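You operate a simulated robot arm through the tools that you are given. There is no shell and no other tool. Be economical: measure what you need, move in short steps, check, and stop when the job is done.

You run a simulated robot arm. Do the job below in one go: nothing can be reset, and whatever is moved stays where it is left.

Task
Dust the dull spot on the chest, polish it with the pad and close the tin.
Fine: duster and pad go back. A coat counts when it lies all over at full strength: go over it till it gets no stronger. What is to be rubbed or washed off counts as gone when no trace of it is left.

Only the result counts: the job must be done as asked and must still hold three seconds after the hand-in. Knocking over, shifting, dropping, spilling or breaking anything else fails it.

Robot
A 7-joint arm with a two-finger parallel gripper, fixed in place. Base frame: the origin is at the foot of the arm, x ahead of it, y to its left, z up; the work surface is at about z = 600. Readings come in mm, rad, newtons and seconds.
With the tool pointing down near the work surface it reaches from about 160 to 660 mm from the base axis. Its first joint turns from -1.152 to 1.152 rad. Payload 1.57 kg.
The tool frame sits at the grasp point between the pads (the TCP): z along the fingers, y along the line on which they close. The tips reach 30 mm beyond it. The gripper opens to 110 mm. The fingers are 24 mm wide and 12 mm thick; the gripper's body (48 by 112 mm) begins 78 mm behind the TCP.
Orientation is told as [roll, pitch, yaw] about the base's x, y, z axes, in that order, counted from this pose: with the fingers straight down and closing along the base's y, the tool's x points along the base's -x, its y along +y and its z along -z.

Tools
- The arm moves only by the tool drive_tool. Its argument "steps" is a list of rows, each a list of 7 numbers: the turn, a rotation vector about the base's x, y, z in rad, then the shift along the base's x, y, z in cm, then the closure in counts, from 0 (fully open) to 255 (shut). In form: [[ax, ay, az, tx, ty, tz, grip], ...]. A call has 1 to 12 rows; each row is the pose to reach, as a shift and turn from the pose commanded when the call began. Rows are played at 5 a second. More than 50 mm and 0.15 rad between two rows, or a gripper value outside its range, and nothing of the call is played. Where a pose cannot be reached the arm comes as near as it can. A force on the tool above 40 N (or 10 N above the force at the start of the call, whichever is more), or a blocked arm, ends the call early, and 0.2 s more pass. Each finger travels about 108 mm/s and halts on what it meets, pressing with about 27 N; the grip force reading is that of the motor and also rises with nothing between the fingers. The clock runs only during rows and for 0.2 s after the last one: add rows that repeat a pose to give the fingers time. It gives the time, the measured TCP pose, the force on the tool (base axes), the opening and the grip force at its end, in the units of the frame above (readings bear some noise), with the torque about the TCP (base axes, N m) and any sound that the robot's microphone picked up, and new pictures: "show" is both (left out), scene, wrist or none.
- Cameras (640 x 400 px; columns grow to the right, rows downward): "scene" is fixed at [138.8, -395.3, 1374.6]; the picture's right is [0.92, -0.38, 0.00], its down [-0.32, -0.77, -0.54] and it looks along [0.21, 0.50, -0.84] (base axes); focal length 315 px, centre (320, 200). "wrist" rides on the gripper at [70, 16, -141] in the tool frame; the picture's right is [-0.23, 0.97, 0.00], its down [-0.86, -0.20, -0.48] and it looks along [-0.47, -0.11, 0.88] (tool axes); focal length 222 px, centre (320, 200).
- locate(camera, pixels): for up to 12 pixels [column, row] of the newest picture of that camera ("zoom" is the newest enlarged one), the place [x, y, z] in the base frame of the surface seen there, good to about 2 mm. The clock stands still meanwhile.
- zoom(camera, box): a new picture of the part [left, top, right, bottom] of that camera's present view, enlarged. The clock stands still meanwhile.
- close_job(): hands the job in; it is judged then, once.

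Work in short steps. Measure before you move; look again where a grasp or a placing could have gone wrong, and mend it. You have 80 turns and 200 pictures in all, those below and enlarged ones among them. Open the gripper and draw the arm clear of the work before you hand the job in, unless the task says otherwise; then end with one line.

The tools are called as name(argument=value, ...) on one line, values as JSON. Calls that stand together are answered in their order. drive_tool: Moves the arm, as the interface text tells. Its arguments: {"type":"object","properties":{"steps":{"type":"array","items":{"type":"array","items":{"type":"number"}}},"show":{"type":"string","enum":["both","scene","wrist","none"]}},"required":["steps"]} The other tools are called the same way: locate (camera, pixels) gives the place of the surface under pixels of a picture; zoom (camera, box) takes an enlarged picture of a part of a camera's view; close_job () hands the job in.

At the start:

```text
time: 0.0
ee_pos: [426.1, 28.6, 877.0]
orientation: [-0.001, 0.0, -0.001]
ft_force: [0.3, 0.0, -0.4]
moment: [0.01, -0.03, 0.03]
finger_gap: 110.0
finger_force: 0.1
```

scene: 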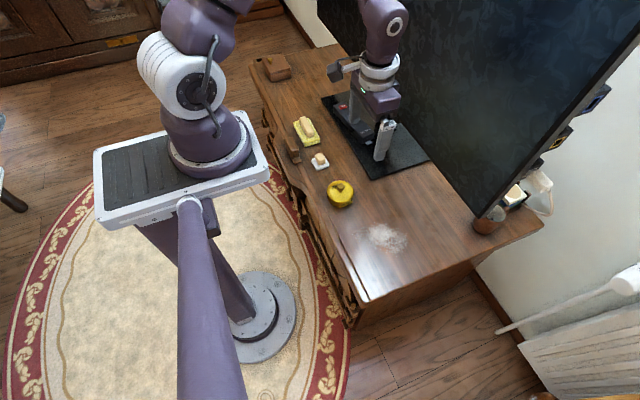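
wrist: 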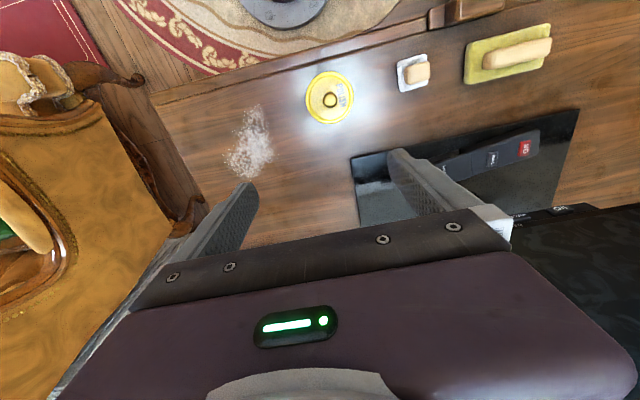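

The pictures show a dusty spot near scene (386,237), a yellow tin (340,193), a small white pad (320,161) and a yellow item with a block (305,130). I zoom in to identify them.

zoom(camera="scene", box=[250, 90, 430, 270])

zoom(camera="wrist", box=[200, 0, 580, 200])

locate(camera="wrist", pixels=[[330, 100], [345, 88], [417, 72], [403, 75], [515, 53], [475, 70], [252, 145], [240, 175], [265, 105], [310, 100], [330, 72], [520, 40]])

```text
2.22 times, centred on (340, 180) of scene
```

zoom: 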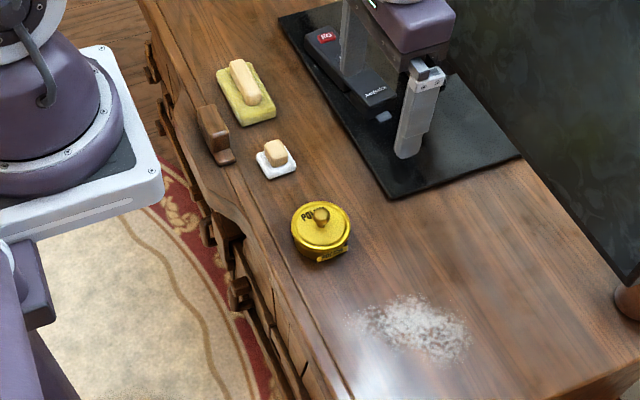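

```text
1.68 times, centred on (390, 100) of wrist
```

zoom: 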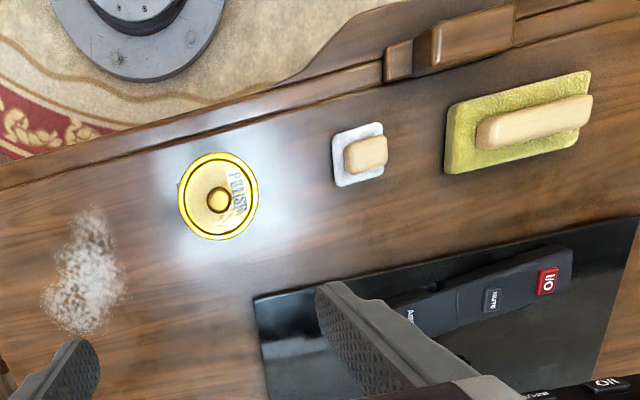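

```text
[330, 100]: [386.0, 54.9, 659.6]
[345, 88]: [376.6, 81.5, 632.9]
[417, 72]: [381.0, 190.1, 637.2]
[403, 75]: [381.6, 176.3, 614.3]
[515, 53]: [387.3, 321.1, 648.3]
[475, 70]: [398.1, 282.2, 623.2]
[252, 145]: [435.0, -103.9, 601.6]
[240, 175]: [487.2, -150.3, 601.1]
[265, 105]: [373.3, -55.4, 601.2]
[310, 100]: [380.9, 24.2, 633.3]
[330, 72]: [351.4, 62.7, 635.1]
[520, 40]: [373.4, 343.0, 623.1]
```

The tin appears lidded (knob at 660), the yellow block is presumably the duster, the small white one the pad. I measure their outlines closely.

zoom(camera="wrist", box=[380, 10, 580, 120])

locate(camera="zoom", pixels=[[340, 190], [525, 125], [420, 140], [430, 175], [275, 230], [550, 60], [285, 130], [110, 175], [90, 205], [70, 140], [130, 125], [100, 260]])

zoom(camera="scene", box=[310, 165, 370, 225])

zoom(camera="scene", box=[280, 105, 340, 180])

```text
3.20 times, centred on (480, 65) of wrist
```

zoom: 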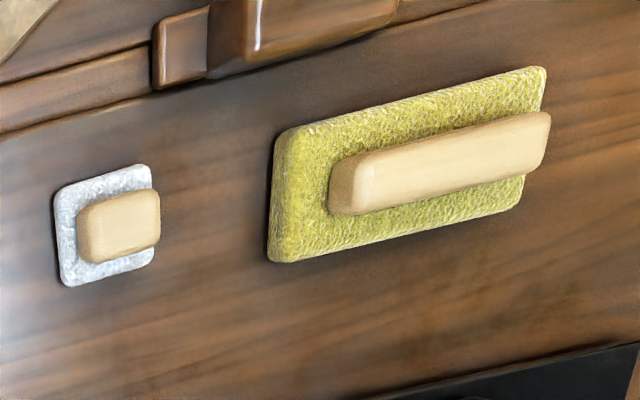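

```text
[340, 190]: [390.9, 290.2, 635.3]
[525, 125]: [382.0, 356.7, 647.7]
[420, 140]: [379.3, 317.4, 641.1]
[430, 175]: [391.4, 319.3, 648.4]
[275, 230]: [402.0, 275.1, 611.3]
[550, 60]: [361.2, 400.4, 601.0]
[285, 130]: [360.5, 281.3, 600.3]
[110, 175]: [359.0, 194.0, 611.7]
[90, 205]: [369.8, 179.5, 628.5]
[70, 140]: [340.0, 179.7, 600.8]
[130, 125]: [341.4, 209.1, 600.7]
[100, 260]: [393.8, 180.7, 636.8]
```

```text
6.67 times, centred on (340, 195) of scene
```

zoom: 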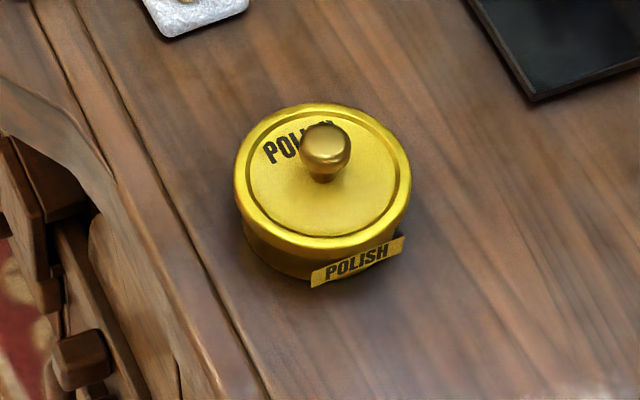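

```text
5.33 times, centred on (310, 142) of scene
```

zoom: 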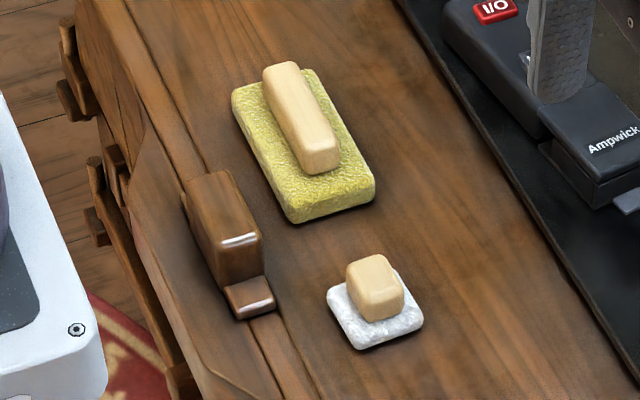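

The newest zoom is the scene one of duster and pad. I locate handle tops and pad edges there.

locate(camera="zoom", pixels=[[270, 75], [293, 68], [307, 154], [334, 146], [240, 98], [308, 74], [297, 208], [366, 180], [352, 268], [382, 260], [398, 288], [368, 298]])

locate(camera="scene", pixels=[[312, 159], [323, 156], [319, 168], [328, 165], [340, 190], [333, 185], [348, 193], [339, 203], [370, 230], [405, 240], [390, 250], [385, 225]])

```text
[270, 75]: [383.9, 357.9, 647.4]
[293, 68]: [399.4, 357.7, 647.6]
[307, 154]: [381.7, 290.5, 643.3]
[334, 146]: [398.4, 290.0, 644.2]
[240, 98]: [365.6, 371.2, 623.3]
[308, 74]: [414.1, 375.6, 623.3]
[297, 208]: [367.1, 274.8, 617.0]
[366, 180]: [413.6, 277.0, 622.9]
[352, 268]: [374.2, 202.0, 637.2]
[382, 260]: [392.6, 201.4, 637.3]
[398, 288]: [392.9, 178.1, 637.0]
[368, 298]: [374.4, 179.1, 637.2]
```

```text
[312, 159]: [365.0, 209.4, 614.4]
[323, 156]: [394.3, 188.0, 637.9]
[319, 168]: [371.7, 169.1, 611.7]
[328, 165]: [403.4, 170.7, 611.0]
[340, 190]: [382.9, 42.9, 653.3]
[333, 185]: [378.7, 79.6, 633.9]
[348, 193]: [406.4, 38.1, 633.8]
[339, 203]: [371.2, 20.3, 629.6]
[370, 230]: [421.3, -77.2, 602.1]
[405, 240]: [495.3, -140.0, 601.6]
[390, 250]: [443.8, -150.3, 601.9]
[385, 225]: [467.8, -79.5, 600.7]
```

Duster: centre about (390.5, 324), handle 18×70, top 648, base top 623. Pad: centre (383.5, 190), handle about 22×26, top 637. I move above the duster with open fingers, closing along y, and check the monitor's location too.

locate(camera="scene", pixels=[[430, 150], [470, 205], [400, 100], [380, 60], [290, 150], [293, 162], [385, 150], [425, 160], [330, 100], [375, 175], [490, 215], [350, 240]])

drive_tool(steps=[[0, 0, 0, -0.5, 4.9, 0, 0], [0, 0, 0, -1, 9.8, 0, 0], [0, 0, 0, -1.5, 14.7, 0, 0], [0, 0, 0, -2, 19.6, 0, 0], [0, 0, 0, -2.7, 24.5, 0, 0], [0, 0, 0, -3.55, 29.3, 0, 0], [0, 0, 0, -3.55, 29.5, -4.5, 0], [0, 0, 0, -3.55, 29.5, -9, 0], [0, 0, 0, -3.55, 29.5, -13.5, 0], [0, 0, 0, -3.55, 29.5, -13.5, 0]])

```text
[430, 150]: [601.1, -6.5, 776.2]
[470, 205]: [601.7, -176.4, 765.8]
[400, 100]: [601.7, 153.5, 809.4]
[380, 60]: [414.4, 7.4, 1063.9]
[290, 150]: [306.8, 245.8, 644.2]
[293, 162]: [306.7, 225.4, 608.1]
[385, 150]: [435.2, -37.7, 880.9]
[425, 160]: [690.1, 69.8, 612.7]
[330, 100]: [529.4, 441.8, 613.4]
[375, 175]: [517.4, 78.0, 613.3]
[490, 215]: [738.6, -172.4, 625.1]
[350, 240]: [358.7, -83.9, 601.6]
```

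```text
time: 2.2
ee_pos: [389.5, 325.5, 742.1]
orientation: [0.0, -0.001, -0.001]
ft_force: [0.3, 0.0, -0.1]
moment: [-0.01, 0.03, -0.01]
finger_gap: 110.0
finger_force: 0.1
```

scene: 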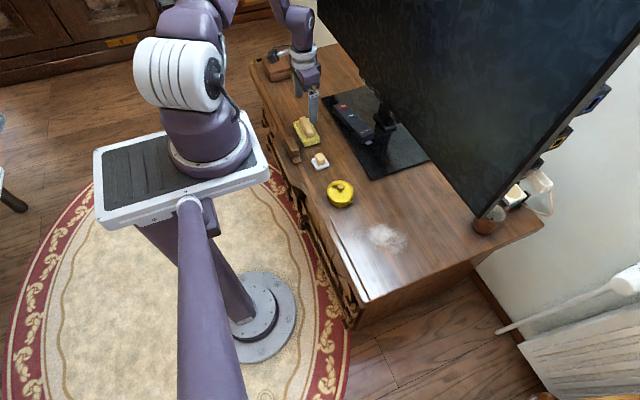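
wrist: 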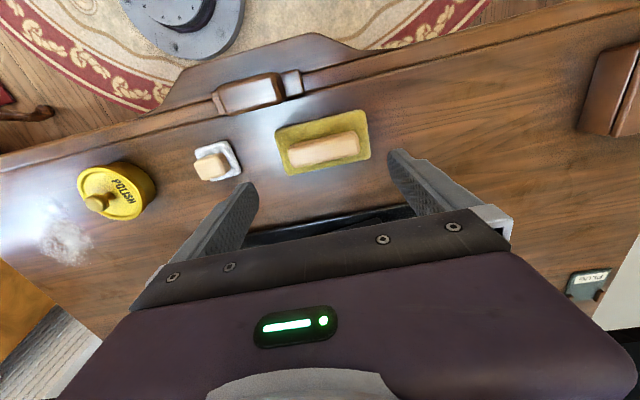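

I'm centred above the duster; the handle lies between the fingers. I descend to TCP z≈657 (tips at 627, above the base) and close.

drive_tool(steps=[[0, 0, 0, 0.1, -0.1, -4, 0], [0, 0, 0, 0.1, -0.1, -7, 0], [0, 0, 0, 0.1, -0.1, -8.5, 0], [0, 0, 0, 0.1, -0.1, -8.5, 0], [0, 0, 0, 0.1, -0.1, -8.5, 120], [0, 0, 0, 0.1, -0.1, -8.5, 120], [0, 0, 0, 0.1, -0.1, -8.5, 160], [0, 0, 0, 0.1, -0.1, -8.5, 160]])

```text
time: 4.0
ee_pos: [391.2, 323.8, 658.6]
orientation: [-0.001, 0.0, 0.001]
ft_force: [1.1, -0.1, -0.4]
moment: [0.02, 0.02, 0.0]
finger_gap: 79.1
finger_force: 27.1
```

scene: 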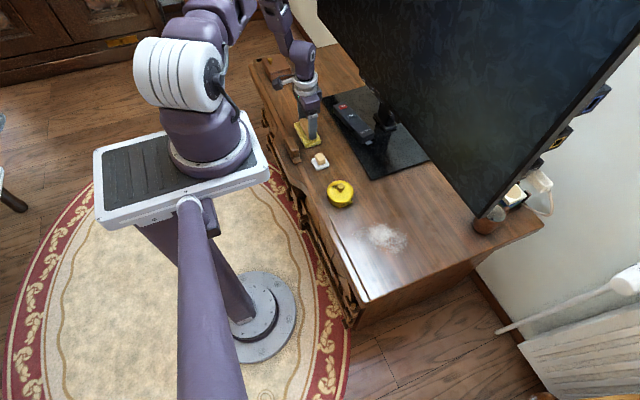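
wrist: 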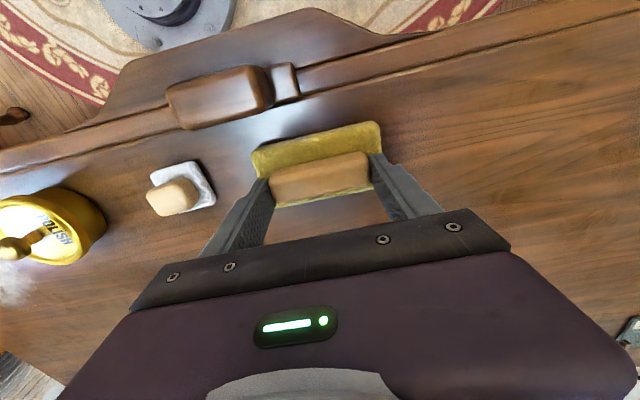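

Held (gap 79, 27 N). Lift 10 cm and carry toward the spot, passing over tin with clearance.

drive_tool(steps=[[0, 0, 0, 0, 0, 3, 160], [0, 0, 0, 0, 0, 7, 160], [0, 0, 0, 0, 0, 11, 160], [0, 0, 0, 0.5, -4.8, 11, 160], [0, 0, 0, 1, -9.6, 11, 160], [0, 0, 0, 1.5, -14.4, 11, 160], [0, 0, 0, 2, -19.2, 11, 160], [0, 0, 0, 2.5, -24, 11, 160], [0, 0, 0, 3, -28.8, 11, 160], [0, 0, 0, 3.5, -33.6, 11, 160]])

zoom(camera="scene", box=[330, 190, 450, 270])

locate(camera="zoom", pixels=[[190, 150], [400, 290], [390, 170], [250, 280], [260, 150], [320, 300]])

```text
time: 6.2
ee_pos: [428.1, -14.6, 767.5]
orientation: [-0.001, 0.0, 0.0]
ft_force: [0.0, 0.2, -1.0]
moment: [0.01, -0.02, -0.01]
finger_gap: 79.1
finger_force: 27.1
```

scene: 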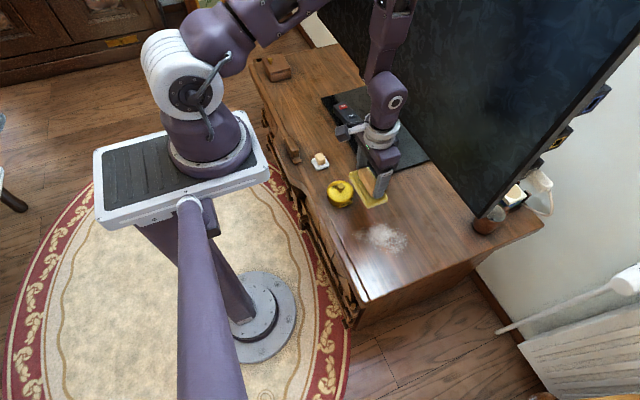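
wrist: 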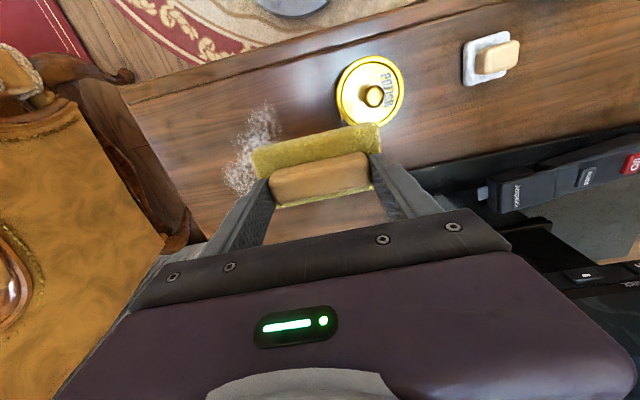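

```text
5.00 times, centred on (390, 230) of scene
```

zoom: 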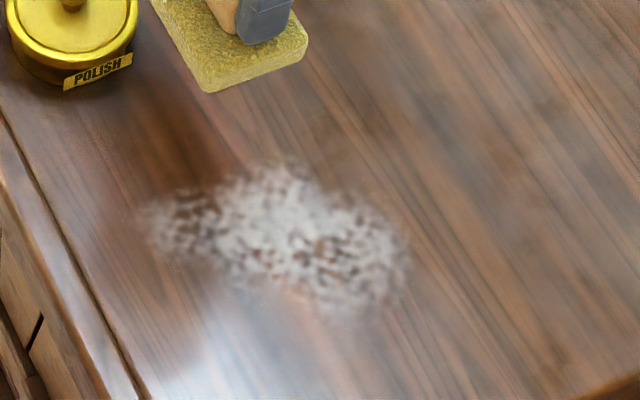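

```text
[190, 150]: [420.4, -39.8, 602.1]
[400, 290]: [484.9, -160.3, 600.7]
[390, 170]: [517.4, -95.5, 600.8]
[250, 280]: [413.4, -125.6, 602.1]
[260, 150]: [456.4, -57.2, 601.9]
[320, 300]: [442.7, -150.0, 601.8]
```

Dust extends over about x 380–505, y −60…−170 (zoom). I move to (400, −112), lower to contact gently and read the force.

drive_tool(steps=[[0, 0, 0, -1, -4.5, 0, 160], [0, 0, 0, -2.8, -9.7, 0, 160], [0, 0, 0, -2.8, -9.7, -4.5, 160], [0, 0, 0, -2.8, -9.7, -8.5, 160], [0, 0, 0, -2.8, -9.7, -10.3, 160], [0, 0, 0, -2.8, -9.7, -10.9, 160], [0, 0, 0, -2.8, -9.7, -11.0, 160]], show="none")

```text
refused: row 2 steps farther than a row can; nothing moved
```

Row too long; I split it.

drive_tool(steps=[[0, 0, 0, -1, -4.5, 0, 160], [0, 0, 0, -2.0, -8, 0, 160], [0, 0, 0, -2.8, -9.7, 0, 160], [0, 0, 0, -2.8, -9.7, -4.5, 160], [0, 0, 0, -2.8, -9.7, -8.5, 160], [0, 0, 0, -2.8, -9.7, -10.3, 160], [0, 0, 0, -2.8, -9.7, -10.9, 160], [0, 0, 0, -2.8, -9.7, -11.0, 160]], show="none")

```text
time: 8.0
ee_pos: [397.9, -109.8, 658.5]
orientation: [0.001, -0.001, 0.0]
ft_force: [-0.4, 4.2, 21.5]
moment: [0.17, 0.05, -0.04]
finger_gap: 79.3
finger_force: 27.4
```

Contact at z 658.5 with 21 N down. I sweep in x to 505 and back.

drive_tool(steps=[[0, 0, 0, 2.5, 0, 0, 160], [0, 0, 0, 5, 0, 0, 160], [0, 0, 0, 7.5, 0, 0, 160], [0, 0, 0, 10, 0, 0, 160], [0, 0, 0, 10, -2, 0, 160], [0, 0, 0, 7.5, -2, 0, 160], [0, 0, 0, 5, -2, 0, 160], [0, 0, 0, 2.5, -2, 0, 160], [0, 0, 0, 0, -2, 0, 160], [0, 0, 0, -1, 0, 0, 160]])

zoom(camera="scene", box=[330, 190, 450, 270])

```text
time: 10.2
ee_pos: [387.7, -109.4, 656.0]
orientation: [-0.003, 0.0, -0.002]
ft_force: [1.0, -8.3, 20.0]
moment: [-0.32, -0.02, 0.01]
finger_gap: 79.3
finger_force: 27.3
```

scene: 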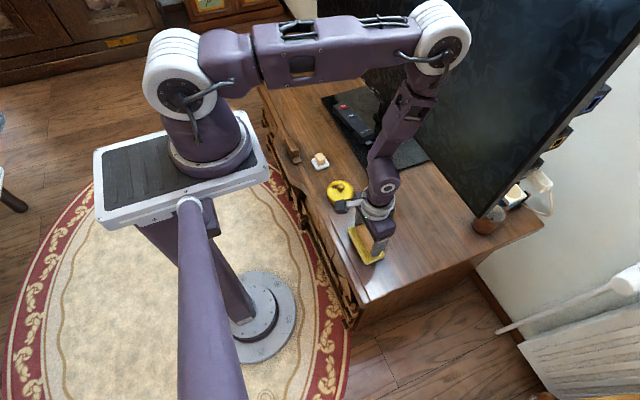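
wrist: 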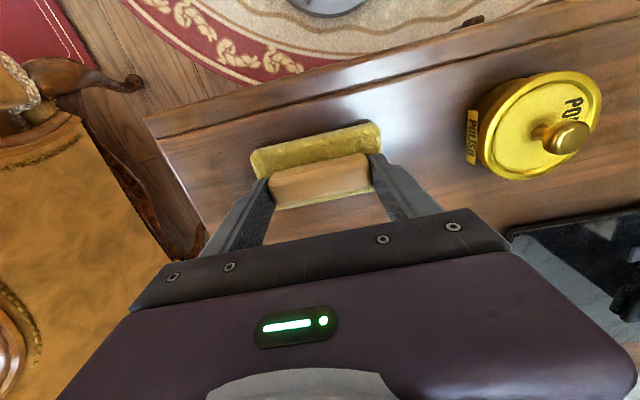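

```text
5.00 times, centred on (390, 230) of scene
```

zoom: 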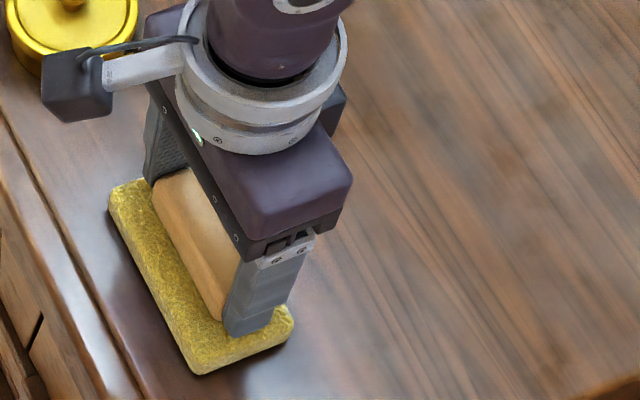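

The dust seems gone where visible; I do a second pass over the margins then lift to look.

drive_tool(steps=[[0, 0, 0, 0, 3, 0, 160], [0, 0, 0, 3, 3, 0, 160], [0, 0, 0, 6, 3, 0, 160], [0, 0, 0, 9, 3, 0, 160], [0, 0, 0, 12, 3, 0, 160], [0, 0, 0, 12, -0.5, 0, 160], [0, 0, 0, 12, -4, 0, 160], [0, 0, 0, 9, -4, 0, 160], [0, 0, 0, 6, -4, 0, 160], [0, 0, 0, 3, -4, 0, 160], [0, 0, 0, 0, -4, 0, 160]], show="none")

drive_tool(steps=[[0, 0, 0, 0, 0, 4, 160], [0, 0, 0, 0, 0, 8, 160], [0, 0, 0, 0, 0, 11.5, 160], [0, 0, 0, 0, 4.8, 11.5, 160], [0, 0, 0, 0, 9.6, 11.5, 160], [0, 0, 0, 0, 14.4, 11.5, 160], [0, 0, 0, 0, 19.2, 11.5, 160], [0, 0, 0, 0, 24, 11.5, 160], [0, 0, 0, 0, 28.8, 11.5, 160], [0, 0, 0, 0, 33.6, 11.5, 160]])

zoom(camera="scene", box=[330, 190, 450, 270])

```text
time: 12.6
ee_pos: [387.5, -151.8, 655.5]
orientation: [0.001, -0.001, 0.0]
ft_force: [0.0, -0.3, -1.4]
moment: [-0.01, 0.01, -0.05]
finger_gap: 79.3
finger_force: 27.4
```

```text
time: 14.8
ee_pos: [388.7, 188.5, 774.6]
orientation: [0.001, 0.0, 0.0]
ft_force: [-0.2, 0.2, -0.7]
moment: [-0.05, -0.02, 0.0]
finger_gap: 79.2
finger_force: 27.0
```

scene: 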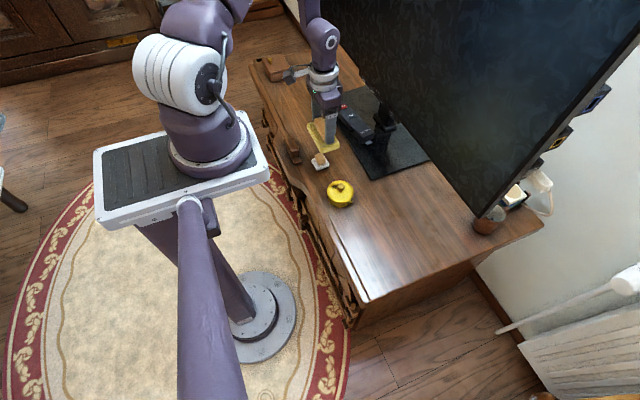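
wrist: 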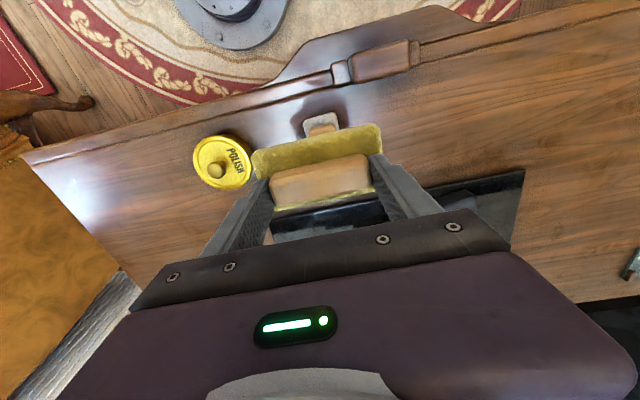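

```text
5.00 times, centred on (390, 230) of scene
```

zoom: 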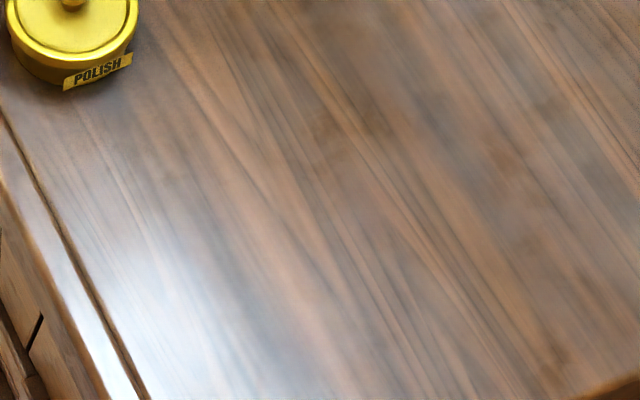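

The dust looks gone. I enlarge further to check for traces before returning the duster.

zoom(camera="scene", box=[350, 215, 420, 260])

```text
8.89 times, centred on (385, 238) of scene
```

zoom: 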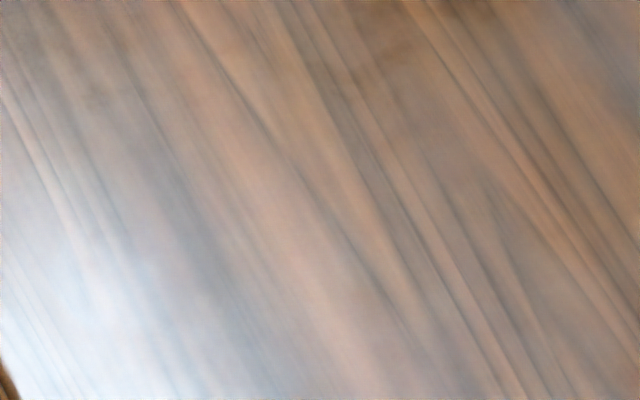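

Clean. Carry the duster back above its place and lower it until contact.

drive_tool(steps=[[0, 0, 0, 0.2, 4.8, 0, 160], [0, 0, 0, 0.2, 9.6, 0, 160], [0, 0, 0, 0.25, 13.53, 0, 160], [0, 0, 0, 0.25, 13.53, -4, 160], [0, 0, 0, 0.25, 13.53, -8, 160], [0, 0, 0, 0.25, 13.53, -10.5, 160], [0, 0, 0, 0.25, 13.53, -11.4, 160], [0, 0, 0, 0.25, 13.53, -11.4, 160]])

zoom(camera="wrist", box=[220, 90, 420, 240])

```text
time: 16.6
ee_pos: [389.4, 321.1, 660.4]
orientation: [-0.002, 0.0, 0.0]
ft_force: [0.2, -0.4, -1.4]
moment: [-0.01, 0.0, 0.01]
finger_gap: 79.1
finger_force: 26.7
```

scene: 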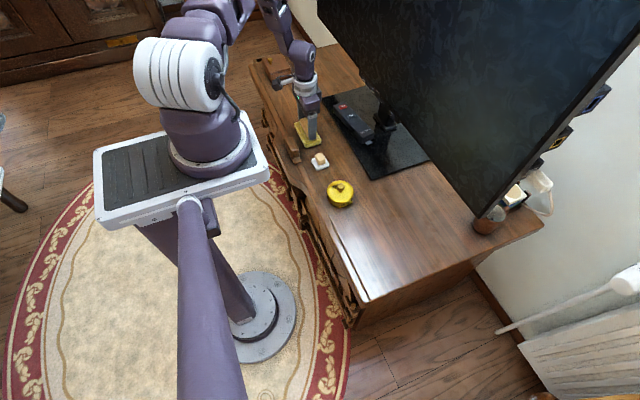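
wrist: 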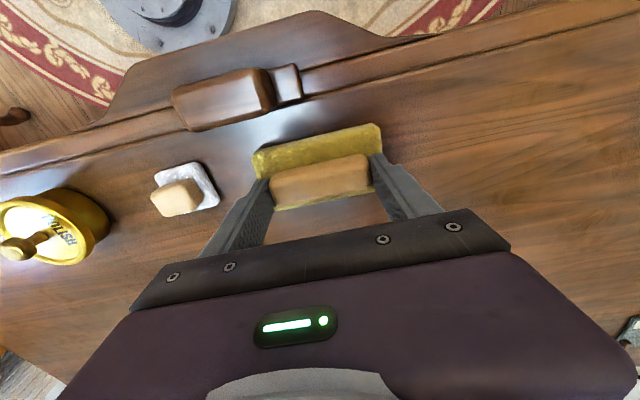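

```text
2.67 times, centred on (320, 165) of wrist
```

zoom: 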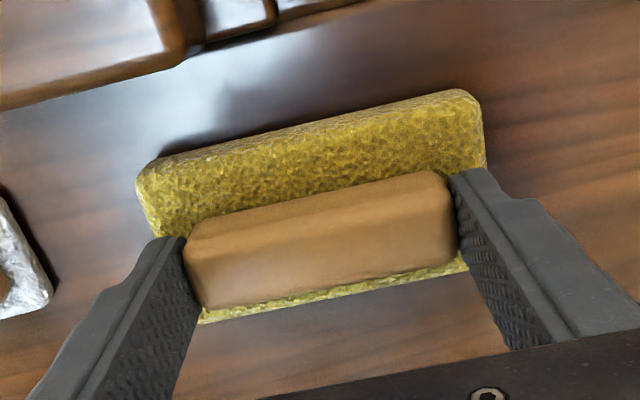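

No contact yet at z 660.4; I shift +1.5/+2.5 mm and lower in small steps.

drive_tool(steps=[[0, 0, 0, 0.1, 0.2, -0.1, 160], [0, 0, 0, 0.1, 0.2, -0.3, 160], [0, 0, 0, 0.1, 0.2, -0.4, 160]], show="none")

```text
time: 17.4
ee_pos: [392.4, 323.1, 655.5]
orientation: [0.002, -0.002, 0.001]
ft_force: [-0.9, -7.8, 21.9]
moment: [-0.26, 0.04, 0.02]
finger_gap: 79.4
finger_force: 26.6
```

Contact made (22 N). I ease up 1 mm, open, and rise.

drive_tool(steps=[[0, 0, 0, 0, 0, 0.1, 160], [0, 0, 0, 0, 0, 0.1, 60], [0, 0, 0, 0, 0, 0.1, 0], [0, 0, 0, 0, 0, 0.1, 0], [0, 0, 0, 0, 0, 4, 0], [0, 0, 0, 0, 0, 8, 0], [0, 0, 0, 0, 0, 11, 0], [0, 0, 0, 0, -4, 11, 0], [0, 0, 0, -0.3, -8.5, 11, 0], [0, 0, 0, -0.6, -13, 11, 0]])

zoom(camera="scene", box=[280, 105, 340, 180])

locate(camera="zoom", pixels=[[240, 98], [297, 208], [366, 180], [368, 298], [398, 288]])

```text
time: 19.6
ee_pos: [386.3, 194.1, 761.4]
orientation: [0.001, 0.001, 0.001]
ft_force: [-0.6, -0.1, 0.1]
moment: [0.03, -0.03, 0.0]
finger_gap: 109.8
finger_force: 0.0
```

scene: 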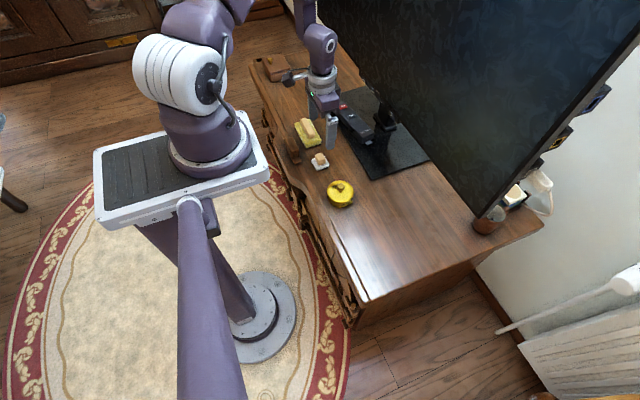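
wrist: 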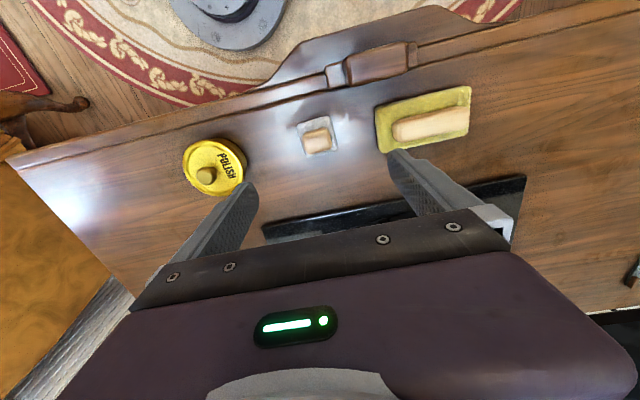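

```text
5.33 times, centred on (310, 142) of scene
```

zoom: 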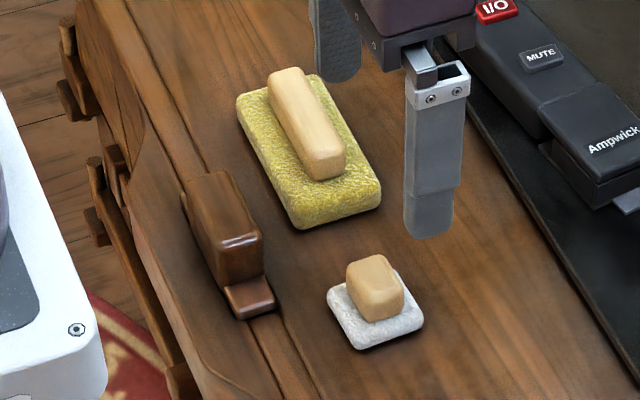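

```text
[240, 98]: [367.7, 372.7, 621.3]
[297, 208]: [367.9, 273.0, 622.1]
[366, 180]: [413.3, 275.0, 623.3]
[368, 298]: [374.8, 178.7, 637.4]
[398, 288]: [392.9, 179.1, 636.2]
```

The duster is back within a few mm. Now I go above the tin and measure lid rim and knob.

drive_tool(steps=[[0, 0, 0, 0, -4.8, 0, 0], [0, 0, 0, 0, -9.6, 0, 0], [0, 0, 0, -0.3, -14.3, 0, 0], [0, 0, 0, -0.3, -14.3, 0, 0]])

zoom(camera="wrist", box=[240, 80, 400, 180])

```text
time: 20.6
ee_pos: [385.0, 52.5, 761.9]
orientation: [-0.002, 0.0, 0.0]
ft_force: [-0.2, -0.2, -0.1]
moment: [0.01, -0.03, -0.01]
finger_gap: 110.2
finger_force: 0.1
```

scene: 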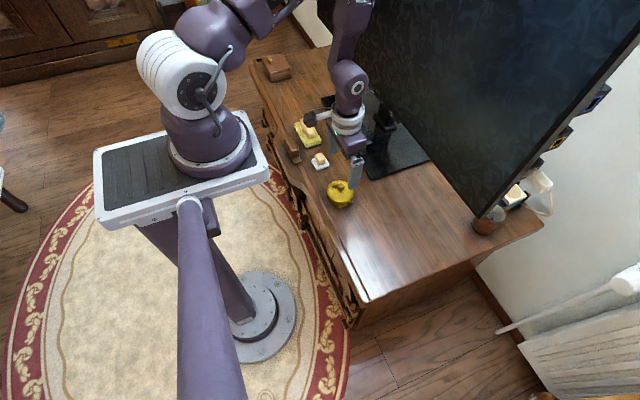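
wrist: 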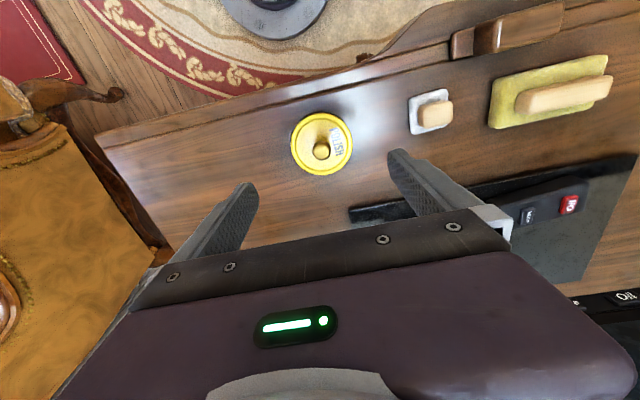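

```text
4.00 times, centred on (320, 130) of wrist
```

zoom: 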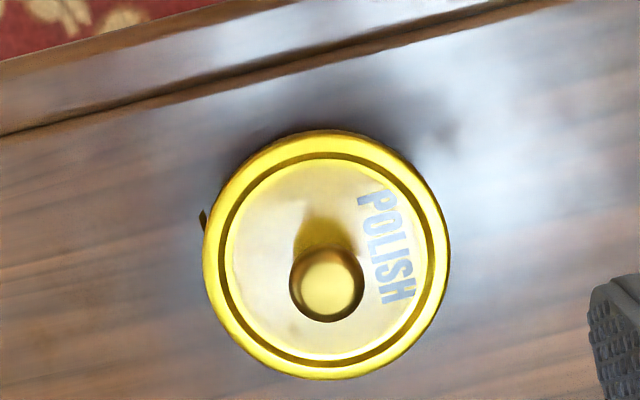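

locate(camera="zoom", pixels=[[327, 288], [297, 285], [358, 285], [327, 315], [212, 250], [442, 250], [325, 140], [325, 372], [327, 225], [250, 330]])

```text
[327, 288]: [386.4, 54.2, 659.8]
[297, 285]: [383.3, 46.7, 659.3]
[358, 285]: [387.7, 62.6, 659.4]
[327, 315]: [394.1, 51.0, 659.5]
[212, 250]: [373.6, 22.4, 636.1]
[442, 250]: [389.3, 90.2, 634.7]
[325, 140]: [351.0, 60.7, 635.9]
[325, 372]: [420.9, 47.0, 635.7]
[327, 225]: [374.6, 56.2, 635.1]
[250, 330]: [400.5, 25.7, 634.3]
```

Knob at (386, 54), top 660, lid rim 635 with radius 35. I lower to z≈671 and close on the knob.

drive_tool(steps=[[0, 0, 0, 0.1, 0.15, -4.5, 0], [0, 0, 0, 0.1, 0.15, -7.5, 0], [0, 0, 0, 0.1, 0.15, -9.05, 0], [0, 0, 0, 0.1, 0.15, -9.05, 100], [0, 0, 0, 0.1, 0.15, -9.05, 200], [0, 0, 0, 0.1, 0.15, -9.05, 230], [0, 0, 0, 0.1, 0.15, -9.05, 240], [0, 0, 0, 0.1, 0.15, -9.05, 240]])

zoom(camera="scene", box=[310, 165, 370, 225])

```text
time: 22.4
ee_pos: [385.6, 54.7, 671.9]
orientation: [0.0, 0.0, 0.0]
ft_force: [0.0, 0.9, 0.2]
moment: [0.01, -0.01, 0.04]
finger_gap: 19.8
finger_force: 26.6
heard: snap
```

scene: 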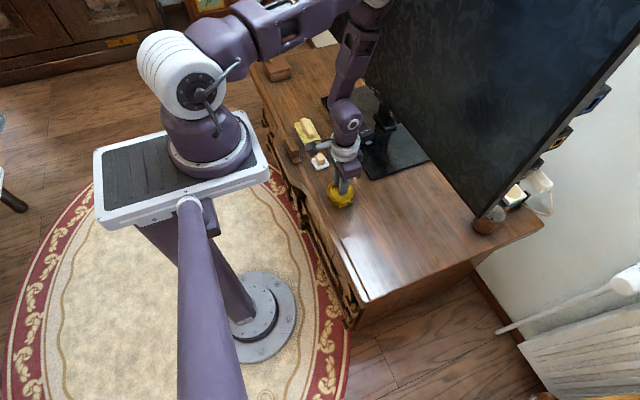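
wrist: 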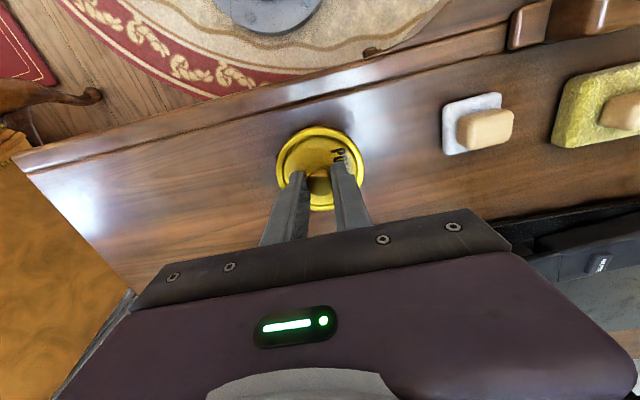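

```text
6.67 times, centred on (340, 195) of scene
```

zoom: 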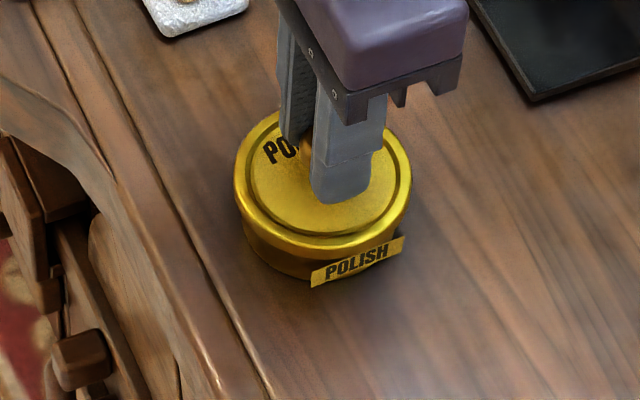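

The knob is held (gap 20); a snap was heard. I lift slowly by 2 cm and watch the force.

drive_tool(steps=[[0, 0, 0, 0, 0, 0.3, 240], [0, 0, 0, 0, 0, 0.7, 240], [0, 0, 0, 0, 0, 1.2, 240], [0, 0, 0, 0, 0, 2, 240]])

zoom(camera="scene", box=[310, 165, 370, 225])

```text
time: 23.4
ee_pos: [382.8, 52.2, 693.9]
orientation: [0.0, 0.0, -0.002]
ft_force: [-0.1, 0.4, 0.1]
moment: [-0.01, -0.04, -0.02]
finger_gap: 19.5
finger_force: 26.9
```

scene: 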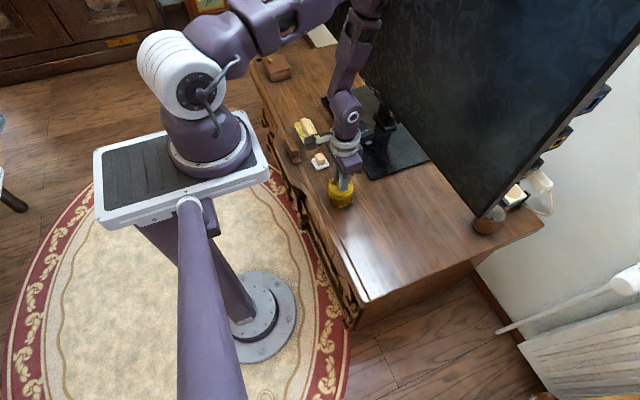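
wrist: 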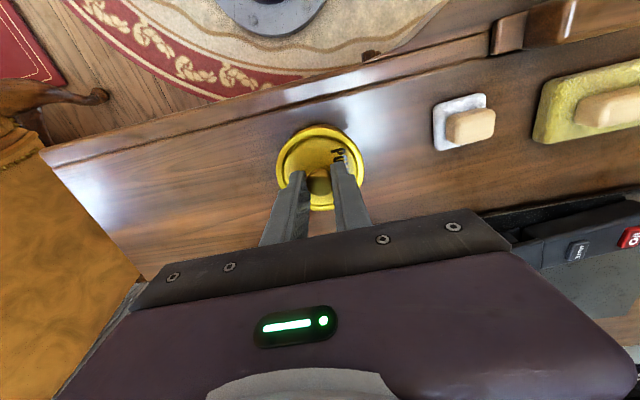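

```text
6.67 times, centred on (340, 195) of scene
```

zoom: 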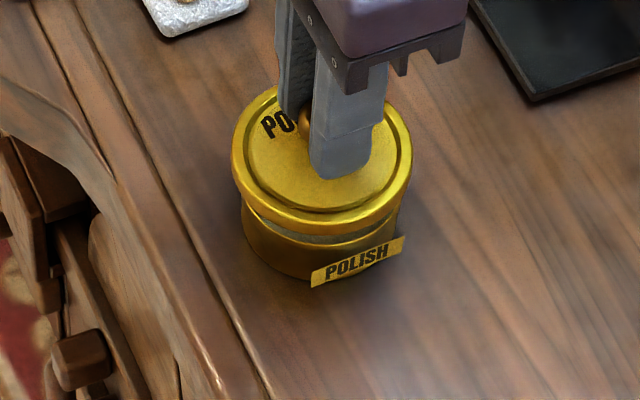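

The lid comes off. I lift 5 cm more and carry it to free space near (455, 115).

drive_tool(steps=[[0, 0, 0, 0, 0, 4, 240], [0, 0, 0, 3.5, 3, 4, 240], [0, 0, 0, 7, 6, 4, 240], [0, 0, 0, 7, 6, 1, 240], [0, 0, 0, 7, 6, -1.5, 240], [0, 0, 0, 7, 6, -2.5, 240], [0, 0, 0, 7, 6, -2.5, 240]])

zoom(camera="scene", box=[310, 135, 390, 215])

```text
time: 25.0
ee_pos: [455.9, 111.5, 669.9]
orientation: [-0.001, -0.001, 0.001]
ft_force: [-0.5, 0.2, -0.7]
moment: [0.01, -0.03, -0.01]
finger_gap: 20.0
finger_force: 26.6
```

scene: 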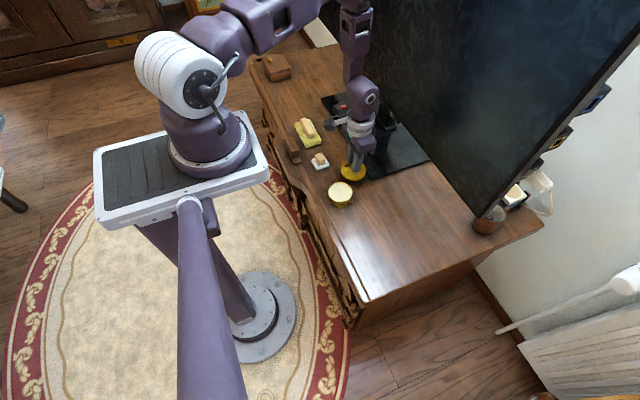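
wrist: 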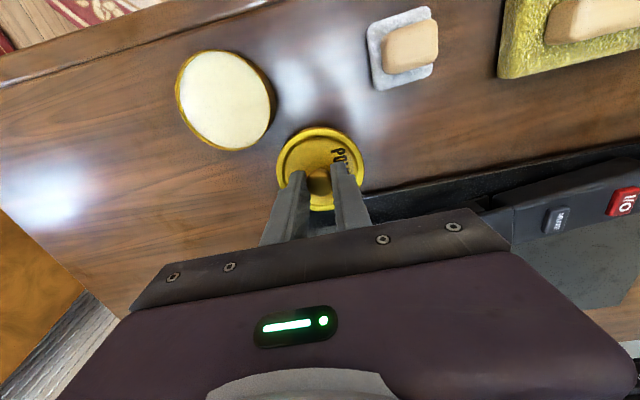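

```text
5.00 times, centred on (350, 175) of scene
```

zoom: 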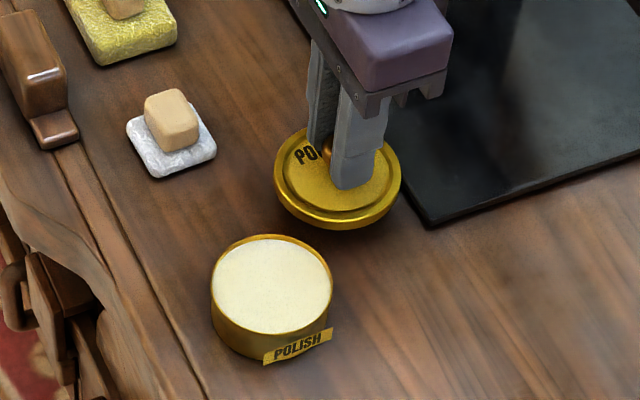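

The tin is full of wax; the lid hangs about 2 cm above the surface. I lower in steps until contact.

drive_tool(steps=[[0, 0, 0, 0, 0, -1.0, 240], [0, 0, 0, 0, 0, -1.6, 240], [0, 0, 0, 0, 0, -1.9, 240], [0, 0, 0, 0, 0, -2.1, 240]])

zoom(camera="scene", box=[310, 135, 390, 215])

locate(camera="zoom", pixels=[[270, 238], [270, 330], [216, 285], [328, 290], [270, 285]])

```text
time: 26.0
ee_pos: [453.4, 112.7, 648.1]
orientation: [0.001, -0.001, 0.001]
ft_force: [-0.1, 0.7, 0.0]
moment: [0.03, 0.01, 0.02]
finger_gap: 19.7
finger_force: 27.1
```

scene: 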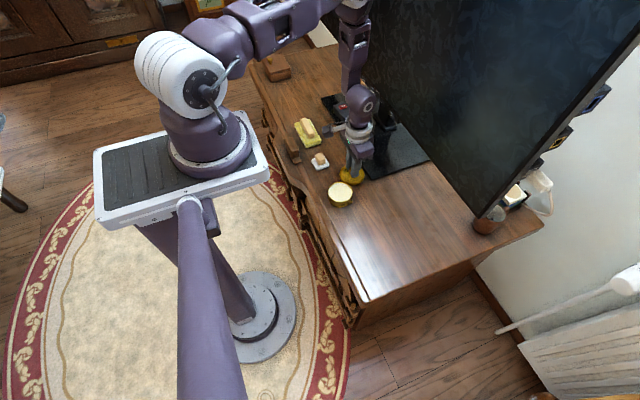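
wrist: 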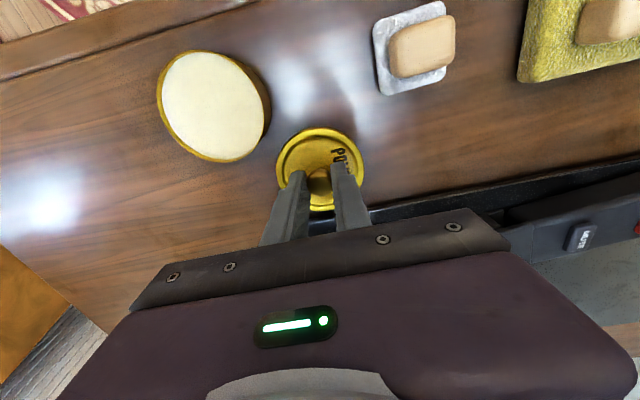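

```text
5.00 times, centred on (350, 175) of scene
```

zoom: 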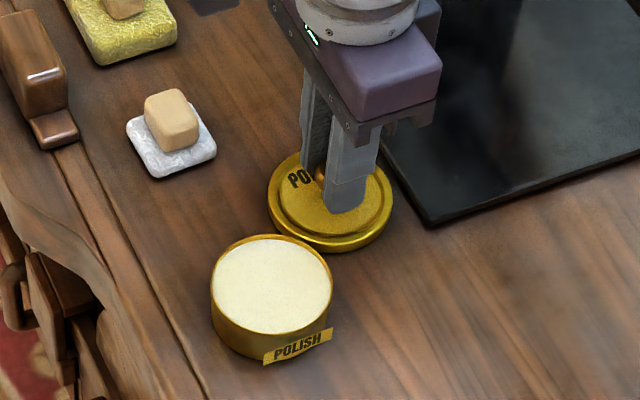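

```text
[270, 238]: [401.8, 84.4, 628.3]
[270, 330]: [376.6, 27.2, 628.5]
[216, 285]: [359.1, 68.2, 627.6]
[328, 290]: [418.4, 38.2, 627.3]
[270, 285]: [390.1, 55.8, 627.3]
```

Still no contact at z 648; the wax top is at 627.5. I lower further in 1–2 mm steps.

drive_tool(steps=[[0, 0, 0, 0, 0, -0.15, 240], [0, 0, 0, 0, 0, -0.3, 240], [0, 0, 0, 0, 0, -0.3, 240]], show="none")

```text
time: 26.8
ee_pos: [454.2, 113.0, 645.7]
orientation: [0.0, -0.001, 0.001]
ft_force: [-1.2, -2.0, 27.9]
moment: [-0.04, 0.04, -0.04]
finger_gap: 19.7
finger_force: 27.1
```

Contact (28 N). I ease up 1 mm, open partly and rise, then look.

drive_tool(steps=[[0, 0, 0, 0, 0, 0.1, 240], [0, 0, 0, 0, 0, 0.1, 150], [0, 0, 0, 0, 0, 0.1, 130], [0, 0, 0, 0, 0, 4, 130], [0, 0, 0, 0, 0, 8, 130], [0, 0, 0, 0, 0, 11, 100], [0, 0, 0, -2.5, 3, 11, 100], [0, 0, 0, -5, 6, 11, 100], [0, 0, 0, -7, 7.7, 11, 100], [0, 0, 0, -7, 7.7, 11, 100]])

zoom(camera="scene", box=[310, 135, 390, 215])

zoom(camera="wrist", box=[240, 80, 400, 180])

```text
time: 29.0
ee_pos: [386.9, 188.0, 758.3]
orientation: [-0.001, 0.001, 0.002]
ft_force: [0.1, 0.0, -0.1]
moment: [-0.01, -0.01, 0.01]
finger_gap: 67.0
finger_force: 0.1
```

scene: 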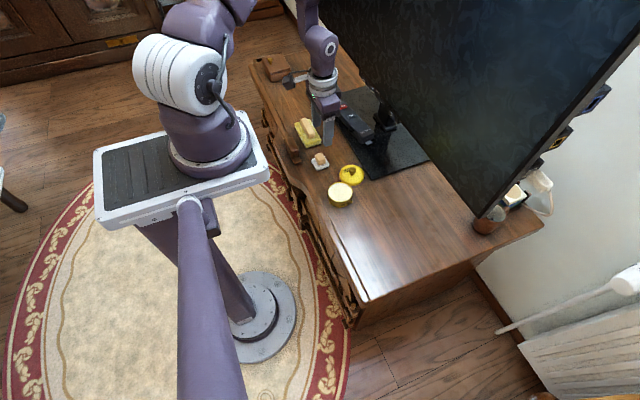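
wrist: 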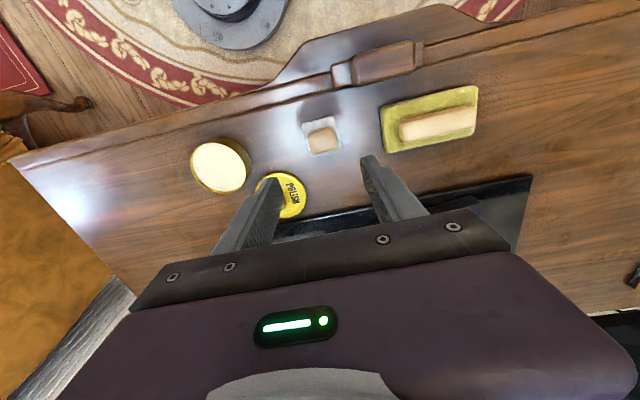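

```text
5.00 times, centred on (350, 175) of scene
```

zoom: 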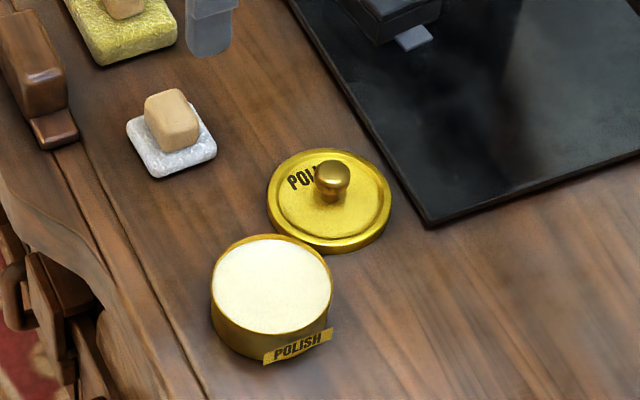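

```text
4.00 times, centred on (320, 130) of wrist
```

zoom: 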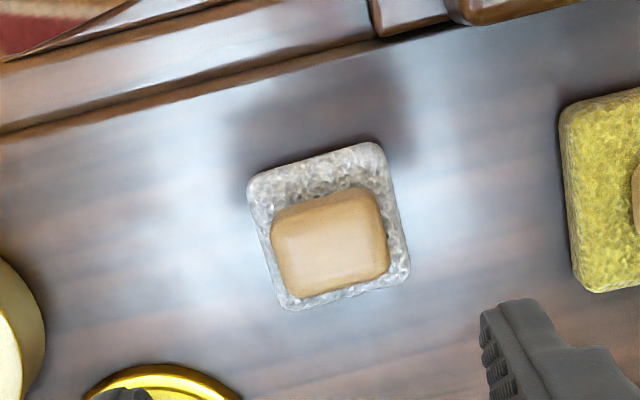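

Lid sits safely beside the tin. Now I lower over the pad's handle (383.5, 190) to z≈648 and close.

drive_tool(steps=[[0, 0, 0, -0.25, 0.2, -4.5, 100], [0, 0, 0, -0.25, 0.2, -8.5, 100], [0, 0, 0, -0.25, 0.2, -10.9, 100], [0, 0, 0, -0.25, 0.2, -10.9, 100], [0, 0, 0, -0.25, 0.2, -10.9, 180], [0, 0, 0, -0.25, 0.2, -10.9, 220], [0, 0, 0, -0.25, 0.2, -10.9, 240], [0, 0, 0, -0.25, 0.2, -10.9, 240]])

zoom(camera="wrist", box=[240, 110, 400, 230])

```text
time: 30.8
ee_pos: [380.8, 187.5, 649.3]
orientation: [0.0, 0.0, -0.001]
ft_force: [-0.3, 0.8, 0.6]
moment: [0.01, 0.0, 0.04]
finger_gap: 32.7
finger_force: 27.3
```

scene: 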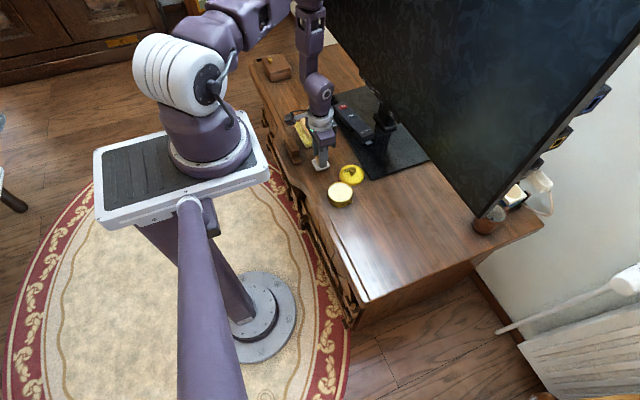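
wrist: 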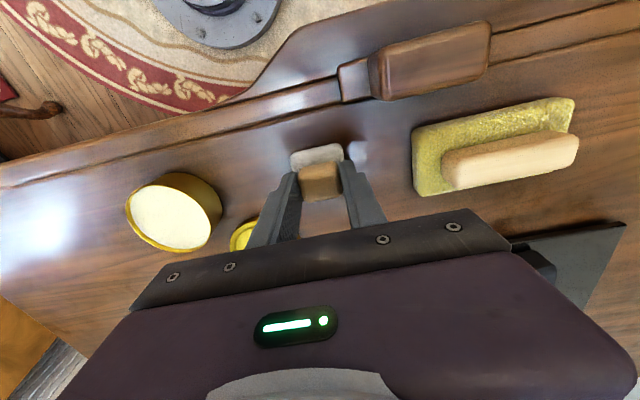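

```text
3.33 times, centred on (320, 170) of wrist
```

zoom: 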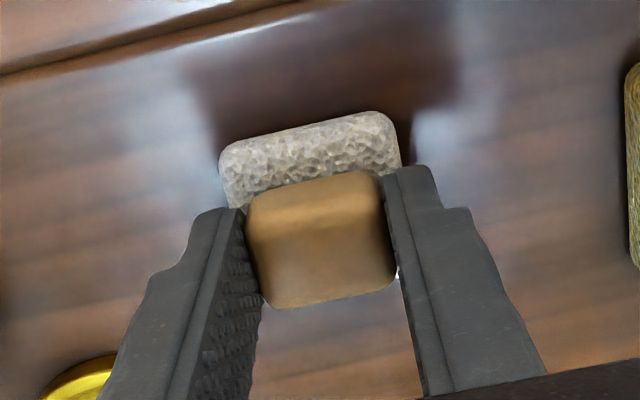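

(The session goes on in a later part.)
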